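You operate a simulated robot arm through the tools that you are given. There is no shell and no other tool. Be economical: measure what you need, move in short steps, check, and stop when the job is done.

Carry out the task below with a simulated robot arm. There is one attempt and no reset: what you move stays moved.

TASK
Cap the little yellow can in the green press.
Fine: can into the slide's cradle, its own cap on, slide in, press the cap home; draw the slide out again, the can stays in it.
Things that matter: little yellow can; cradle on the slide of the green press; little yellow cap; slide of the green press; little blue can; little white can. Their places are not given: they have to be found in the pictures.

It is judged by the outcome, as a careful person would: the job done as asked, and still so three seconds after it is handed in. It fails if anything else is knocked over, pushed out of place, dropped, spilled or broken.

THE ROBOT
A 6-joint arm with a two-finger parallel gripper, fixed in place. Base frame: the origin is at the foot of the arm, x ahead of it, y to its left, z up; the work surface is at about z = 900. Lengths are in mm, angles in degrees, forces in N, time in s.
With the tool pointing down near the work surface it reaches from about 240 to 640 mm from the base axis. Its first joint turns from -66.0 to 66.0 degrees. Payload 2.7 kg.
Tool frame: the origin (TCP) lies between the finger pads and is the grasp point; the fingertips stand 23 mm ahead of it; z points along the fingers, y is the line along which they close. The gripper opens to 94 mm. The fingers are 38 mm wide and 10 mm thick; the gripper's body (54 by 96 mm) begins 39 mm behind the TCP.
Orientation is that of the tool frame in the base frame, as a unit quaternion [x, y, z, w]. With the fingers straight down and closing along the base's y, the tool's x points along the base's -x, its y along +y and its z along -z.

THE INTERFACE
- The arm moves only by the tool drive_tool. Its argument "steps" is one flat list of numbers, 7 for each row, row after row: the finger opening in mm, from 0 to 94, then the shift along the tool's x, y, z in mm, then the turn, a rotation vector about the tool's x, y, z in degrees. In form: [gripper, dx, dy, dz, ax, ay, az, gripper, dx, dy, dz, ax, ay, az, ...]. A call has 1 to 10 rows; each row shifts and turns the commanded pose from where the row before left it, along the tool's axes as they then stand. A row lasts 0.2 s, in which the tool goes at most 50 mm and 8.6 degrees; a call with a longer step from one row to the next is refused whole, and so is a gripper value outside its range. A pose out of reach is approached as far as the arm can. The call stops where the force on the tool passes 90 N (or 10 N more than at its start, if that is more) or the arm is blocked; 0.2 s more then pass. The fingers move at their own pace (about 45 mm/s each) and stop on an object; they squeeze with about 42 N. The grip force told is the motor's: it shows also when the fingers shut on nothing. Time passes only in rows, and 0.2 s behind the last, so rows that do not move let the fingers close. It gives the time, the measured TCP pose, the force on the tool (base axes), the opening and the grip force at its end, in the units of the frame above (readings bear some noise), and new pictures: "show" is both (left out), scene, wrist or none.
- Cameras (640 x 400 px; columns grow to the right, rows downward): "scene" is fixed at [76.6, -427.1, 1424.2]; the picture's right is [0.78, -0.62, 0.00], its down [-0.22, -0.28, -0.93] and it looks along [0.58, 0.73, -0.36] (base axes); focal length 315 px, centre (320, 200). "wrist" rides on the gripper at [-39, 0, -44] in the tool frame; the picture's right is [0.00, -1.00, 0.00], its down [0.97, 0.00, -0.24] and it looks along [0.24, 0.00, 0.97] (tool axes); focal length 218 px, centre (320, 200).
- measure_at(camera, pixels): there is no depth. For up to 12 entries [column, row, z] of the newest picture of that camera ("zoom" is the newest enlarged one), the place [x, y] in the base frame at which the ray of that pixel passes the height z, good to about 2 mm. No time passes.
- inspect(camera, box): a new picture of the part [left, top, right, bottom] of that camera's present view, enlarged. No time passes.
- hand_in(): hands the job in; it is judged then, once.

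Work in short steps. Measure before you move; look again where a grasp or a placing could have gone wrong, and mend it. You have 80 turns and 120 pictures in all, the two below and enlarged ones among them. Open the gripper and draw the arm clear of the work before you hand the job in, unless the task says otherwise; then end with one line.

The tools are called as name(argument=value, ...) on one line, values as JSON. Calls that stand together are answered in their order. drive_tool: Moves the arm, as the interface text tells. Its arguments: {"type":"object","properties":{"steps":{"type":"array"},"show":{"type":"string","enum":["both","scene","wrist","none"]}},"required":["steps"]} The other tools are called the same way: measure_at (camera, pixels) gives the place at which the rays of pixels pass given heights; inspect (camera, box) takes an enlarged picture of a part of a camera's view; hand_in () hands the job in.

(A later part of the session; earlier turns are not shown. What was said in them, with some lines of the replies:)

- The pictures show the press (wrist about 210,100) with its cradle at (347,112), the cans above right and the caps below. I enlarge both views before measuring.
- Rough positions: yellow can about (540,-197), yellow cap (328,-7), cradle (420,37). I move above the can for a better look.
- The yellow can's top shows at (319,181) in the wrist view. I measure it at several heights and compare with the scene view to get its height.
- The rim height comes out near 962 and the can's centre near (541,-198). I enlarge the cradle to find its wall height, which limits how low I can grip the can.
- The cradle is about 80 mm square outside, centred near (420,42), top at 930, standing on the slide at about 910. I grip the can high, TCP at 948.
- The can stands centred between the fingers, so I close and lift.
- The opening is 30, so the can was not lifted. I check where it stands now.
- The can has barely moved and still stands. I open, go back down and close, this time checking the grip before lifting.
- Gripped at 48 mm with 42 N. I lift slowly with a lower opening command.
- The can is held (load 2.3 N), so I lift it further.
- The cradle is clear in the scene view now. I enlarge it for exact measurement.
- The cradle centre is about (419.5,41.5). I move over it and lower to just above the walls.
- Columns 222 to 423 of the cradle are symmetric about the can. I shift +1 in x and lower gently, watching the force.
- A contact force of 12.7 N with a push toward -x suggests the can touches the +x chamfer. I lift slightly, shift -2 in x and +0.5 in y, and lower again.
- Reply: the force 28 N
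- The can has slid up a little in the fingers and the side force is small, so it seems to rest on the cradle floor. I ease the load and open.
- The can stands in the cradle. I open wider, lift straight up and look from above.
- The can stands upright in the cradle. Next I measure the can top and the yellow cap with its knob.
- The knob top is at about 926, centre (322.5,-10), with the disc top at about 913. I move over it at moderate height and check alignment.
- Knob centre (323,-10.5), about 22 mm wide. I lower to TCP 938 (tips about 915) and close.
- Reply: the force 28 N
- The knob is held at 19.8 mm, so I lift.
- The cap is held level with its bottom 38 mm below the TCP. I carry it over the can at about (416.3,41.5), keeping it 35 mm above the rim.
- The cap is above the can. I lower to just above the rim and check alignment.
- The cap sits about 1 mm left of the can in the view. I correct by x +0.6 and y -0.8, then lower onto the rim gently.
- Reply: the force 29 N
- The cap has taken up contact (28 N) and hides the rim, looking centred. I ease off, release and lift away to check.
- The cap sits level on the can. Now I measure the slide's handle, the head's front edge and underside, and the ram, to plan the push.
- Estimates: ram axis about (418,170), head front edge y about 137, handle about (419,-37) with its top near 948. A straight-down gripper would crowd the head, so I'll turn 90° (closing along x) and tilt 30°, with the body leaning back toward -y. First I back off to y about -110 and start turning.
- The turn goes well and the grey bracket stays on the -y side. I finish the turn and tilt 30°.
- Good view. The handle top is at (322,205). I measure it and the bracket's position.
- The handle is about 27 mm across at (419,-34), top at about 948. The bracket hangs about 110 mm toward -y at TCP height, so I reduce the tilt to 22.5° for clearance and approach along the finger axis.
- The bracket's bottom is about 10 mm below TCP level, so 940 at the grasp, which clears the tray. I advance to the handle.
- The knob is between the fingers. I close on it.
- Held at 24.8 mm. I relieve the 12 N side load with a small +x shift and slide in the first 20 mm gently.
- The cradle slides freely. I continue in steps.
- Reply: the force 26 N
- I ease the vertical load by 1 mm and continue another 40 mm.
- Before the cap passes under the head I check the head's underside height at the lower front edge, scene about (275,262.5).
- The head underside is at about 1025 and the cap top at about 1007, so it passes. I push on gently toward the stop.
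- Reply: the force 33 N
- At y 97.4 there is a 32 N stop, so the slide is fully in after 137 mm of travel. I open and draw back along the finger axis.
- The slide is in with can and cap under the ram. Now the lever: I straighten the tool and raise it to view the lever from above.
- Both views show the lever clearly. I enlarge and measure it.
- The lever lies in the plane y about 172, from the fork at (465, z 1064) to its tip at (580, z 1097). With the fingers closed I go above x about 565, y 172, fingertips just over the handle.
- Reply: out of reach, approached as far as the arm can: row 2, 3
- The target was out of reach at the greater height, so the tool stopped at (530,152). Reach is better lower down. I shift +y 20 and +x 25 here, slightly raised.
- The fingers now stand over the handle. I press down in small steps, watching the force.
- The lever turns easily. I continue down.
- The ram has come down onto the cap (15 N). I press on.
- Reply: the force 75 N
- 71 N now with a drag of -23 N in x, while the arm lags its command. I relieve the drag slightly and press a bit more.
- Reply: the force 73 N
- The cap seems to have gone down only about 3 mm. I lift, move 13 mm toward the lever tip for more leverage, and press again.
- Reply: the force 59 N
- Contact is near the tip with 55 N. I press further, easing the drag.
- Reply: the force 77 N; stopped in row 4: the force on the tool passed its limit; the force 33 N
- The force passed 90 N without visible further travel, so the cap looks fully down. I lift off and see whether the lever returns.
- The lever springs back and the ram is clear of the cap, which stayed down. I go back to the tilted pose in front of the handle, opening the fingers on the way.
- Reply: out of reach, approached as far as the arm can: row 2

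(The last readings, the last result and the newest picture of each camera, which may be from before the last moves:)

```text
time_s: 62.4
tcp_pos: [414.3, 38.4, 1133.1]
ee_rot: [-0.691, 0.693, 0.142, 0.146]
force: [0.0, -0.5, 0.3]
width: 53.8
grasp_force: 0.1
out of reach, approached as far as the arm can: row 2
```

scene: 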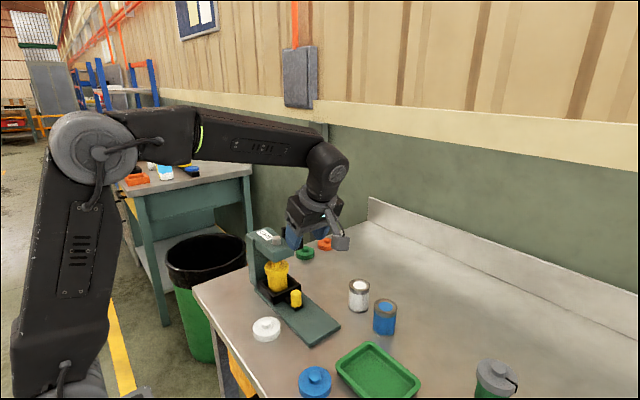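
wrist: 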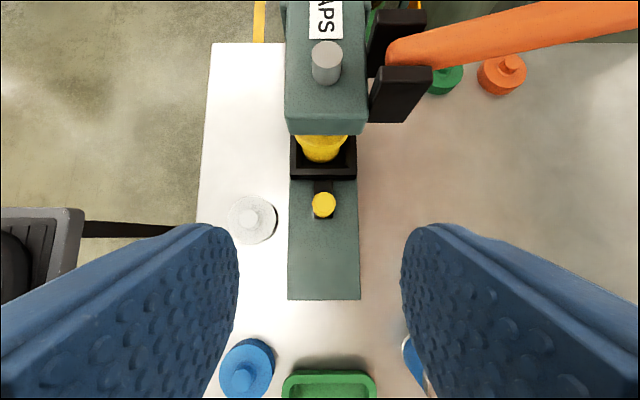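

drive_tool(steps=[54, 19.8, -5.6, 0, 0, 0, 0, 54, 0, 0, 40, 0, 0, 0, 54, 0, 0, 40, 0, 0, 0, 54, 0, 0, 35, 0, 0, 0, 54, 0, 0, 30, 0, 0, 0, 54, 0, 0, 0, 0, 0, 0], show="wrist")

```text
time_s: 63.8
tcp_pos: [420.9, 76.8, 990.9]
ee_rot: [-0.692, 0.693, 0.142, 0.144]
force: [-0.8, -1.0, 0.1]
width: 53.6
grasp_force: 0.1
```

wrist: 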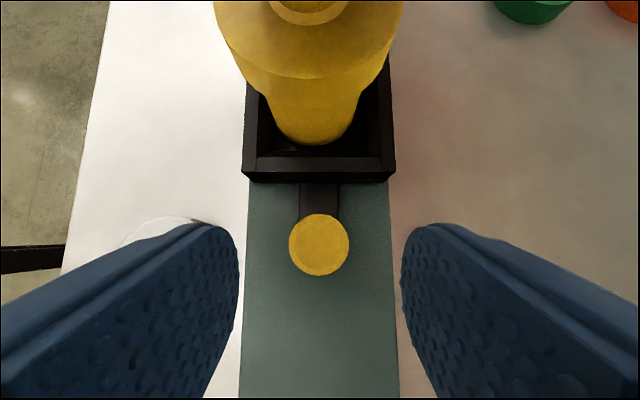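

The knob is centred. I advance the rest and close.

drive_tool(steps=[54, -1, 0, 20, 0, 0, 0, 54, 0, 0, 15, 0, 0, 0, 54, 0, 0, 10, 0, 0, 0, 54, 0, 0, 0, 0, 0, 0, 10, 0, 0, 0, 0, 0, 0, 10, 0, 0, 0, 0, 0, 0, 10, 0, 0, 0, 0, 0, 0, 10, 0, 0, 0, 0, 0, 0], show="wrist")

```text
time_s: 65.6
tcp_pos: [420.5, 95.4, 949.9]
ee_rot: [0.692, -0.692, -0.144, -0.144]
force: [-7.7, 0.7, 0.2]
width: 24.8
grasp_force: 45.4
```

wrist: 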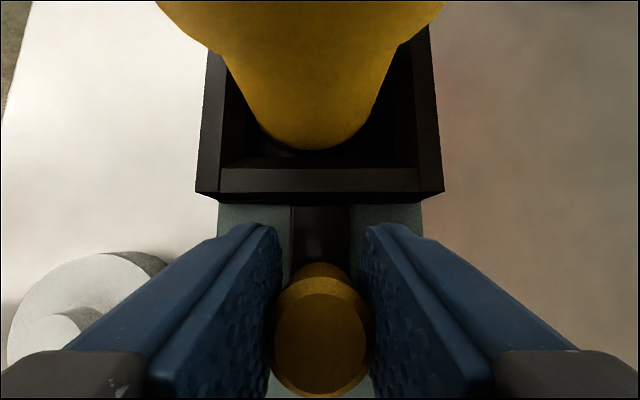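

Held at 24.8 mm. I draw the slide out gently.

drive_tool(steps=[10, 1.83, 0, -0.8, 0, 0, 0, 10, 3.67, 0, -1.6, 0, 0, 0, 10, 5.5, 0, -2.4, 0, 0, 0, 10, 7.33, 0, -3.2, 0, 0, 0, 10, 7.33, 0, -3.2, 0, 0, 0, 10, 7.33, 0, -3.2, 0, 0, 0, 10, 7.33, 0, -3.2, 0, 0, 0, 10, 5.5, 0, -2.4, 0, 0, 0, 10, 3.67, 0, -1.6, 0, 0, 0], show="both")

```text
time_s: 67.6
tcp_pos: [421.0, 41.8, 951.0]
ee_rot: [-0.691, 0.694, 0.142, 0.143]
force: [-8.8, 1.2, -18.0]
width: 24.7
grasp_force: 44.9
```

scene: 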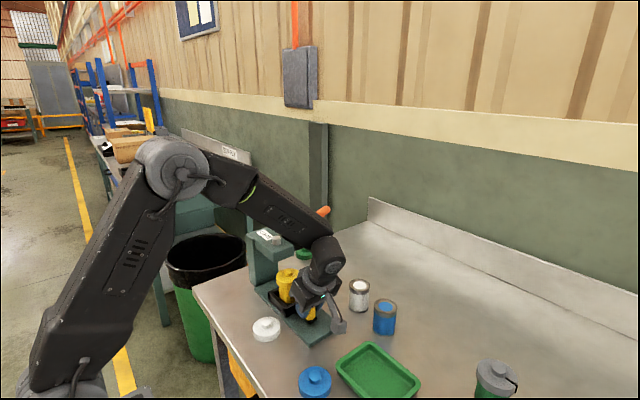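
wrist: 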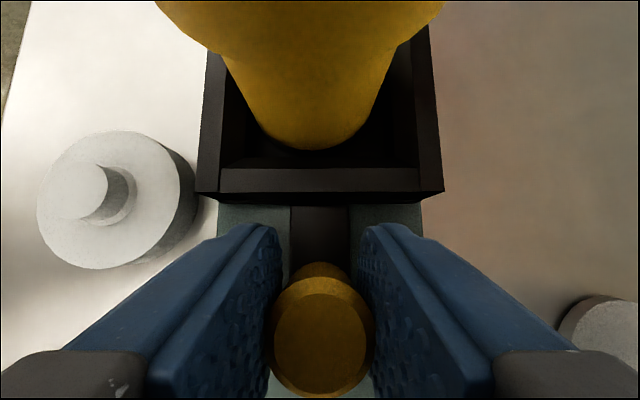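

drive_tool(steps=[10, 0.4, 0, 0.92, 0, 0, 0, 10, 5.5, 0, -2.4, 0, 0, 0, 10, 7.33, 0, -3.2, 0, 0, 0, 10, 9.17, 0, -4, 0, 0, 0, 10, 9.17, 0, -4, 0, 0, 0, 10, 9.17, 0, -4, 0, 0, 0, 10, 9.17, 0, -4, 0, 0, 0, 10, 9.17, 0, -4, 0, 0, 0, 10, 7.33, 0, -3.2, 0, 0, 0, 10, 5.5, 0, -2.4, 0, 0, 0], show="both")

```text
time_s: 69.8
tcp_pos: [419.4, -33.5, 950.9]
ee_rot: [0.693, -0.692, -0.143, -0.144]
force: [-10.8, 13.9, -3.3]
width: 24.7
grasp_force: 44.8
```

scene: 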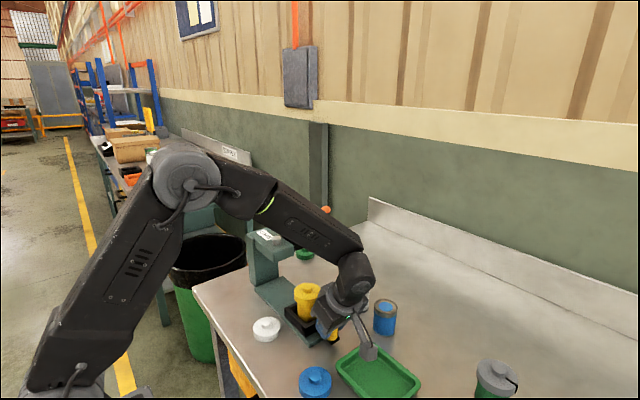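
wrist: 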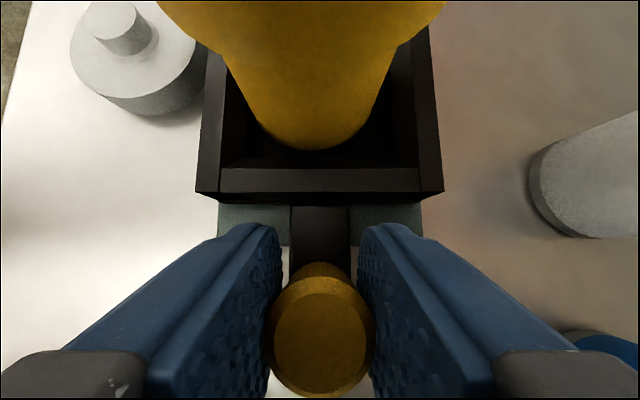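

About 8 mm remain to the original out position, so I pull a bit more.

drive_tool(steps=[10, 2.75, 0, -1.2, 0, 0, 0, 10, 2.75, 0, -1.2, 0, 0, 0, 10, 1.83, 0, -0.8, 0, 0, 0, 10, 0, 0, 0, 0, 0, 0], show="none")

inspect(camera="scene", box=[275, 255, 345, 345])

```text
time_s: 70.8
tcp_pos: [419.4, -41.4, 951.4]
ee_rot: [-0.692, 0.693, 0.145, 0.145]
force: [-11.6, 32.1, 0.9]
width: 24.6
grasp_force: 44.4
```

```text
4.44 times, centred on (310, 300) of scene
```

zoom: 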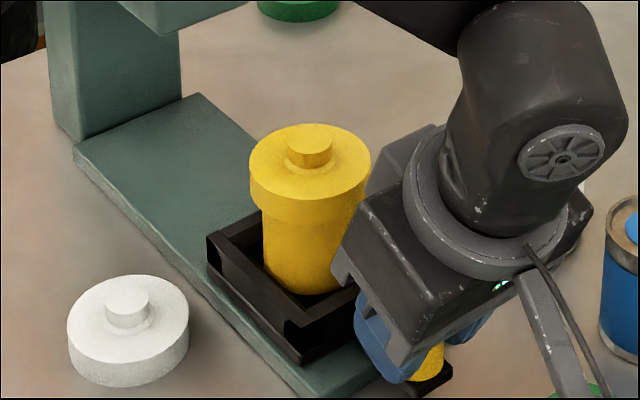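

The out-stop is reached (32 N). Compared with the same view before pressing, the cap top is about 10 zoom rows lower, roughly 5 mm, so it went home. I release and withdraw.

drive_tool(steps=[10, -1.4, 0, 0.6, 0, 0, 0, 40, 0, 0, 0, 0, 0, 0, 56, 0, 0, 0, 0, 0, 0, 56, 0, 0, 0, 0, 0, 0, 56, 0, 0, -15, 0, 0, 0, 56, 0, 0, -35, 0, 0, 0, 56, 0, 0, -45, 0, 0, 0, 56, 0, 0, -45, 0, 0, 0, 56, 0, 0, -40, 0, 0, 0, 56, 0, 0, 0, 0, 0, 0], show="both")

inspect(camera="scene", box=[275, 255, 345, 345])

```text
time_s: 73.0
tcp_pos: [420.0, -114.3, 1116.4]
ee_rot: [-0.692, 0.693, 0.142, 0.144]
force: [0.0, -0.4, 0.9]
width: 55.8
grasp_force: 0.2
```

scene: 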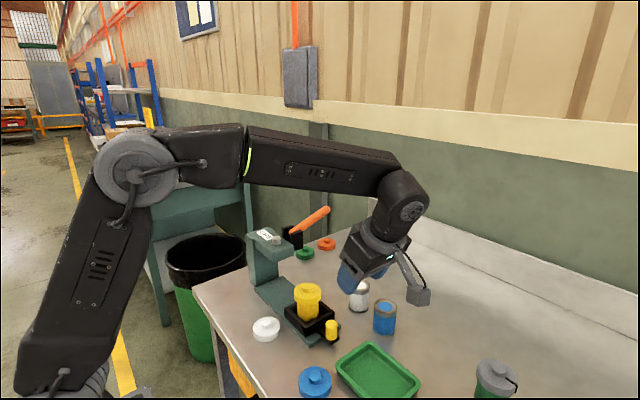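
wrist: 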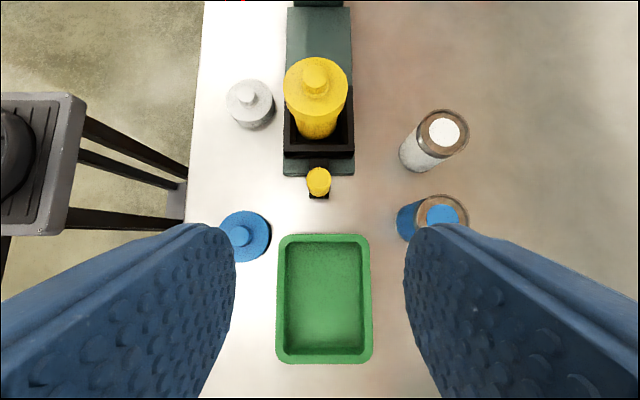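

```text
4.44 times, centred on (310, 300) of scene
```

zoom: 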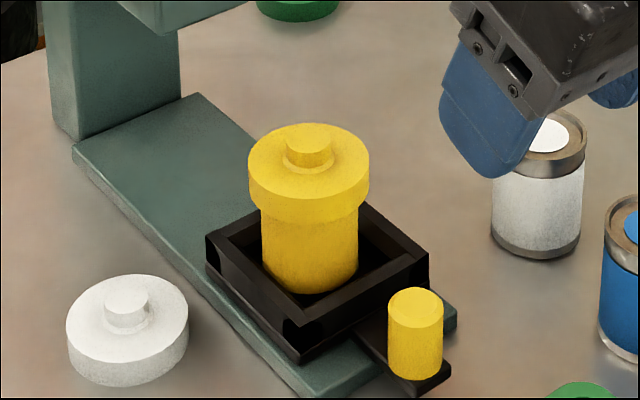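

The capped can stands level in the drawn-out cradle, the cap about 5 mm lower than before. The white and blue cans, the tray and the other caps are in place, the gripper is open and the arm is clear. I hand in.

hand_in()

```text
The job is handed in.
```

The yellow can is capped: its own cap was pressed home in the green press, and the can stands in the cradle with the slide drawn out again; I have handed the job in.
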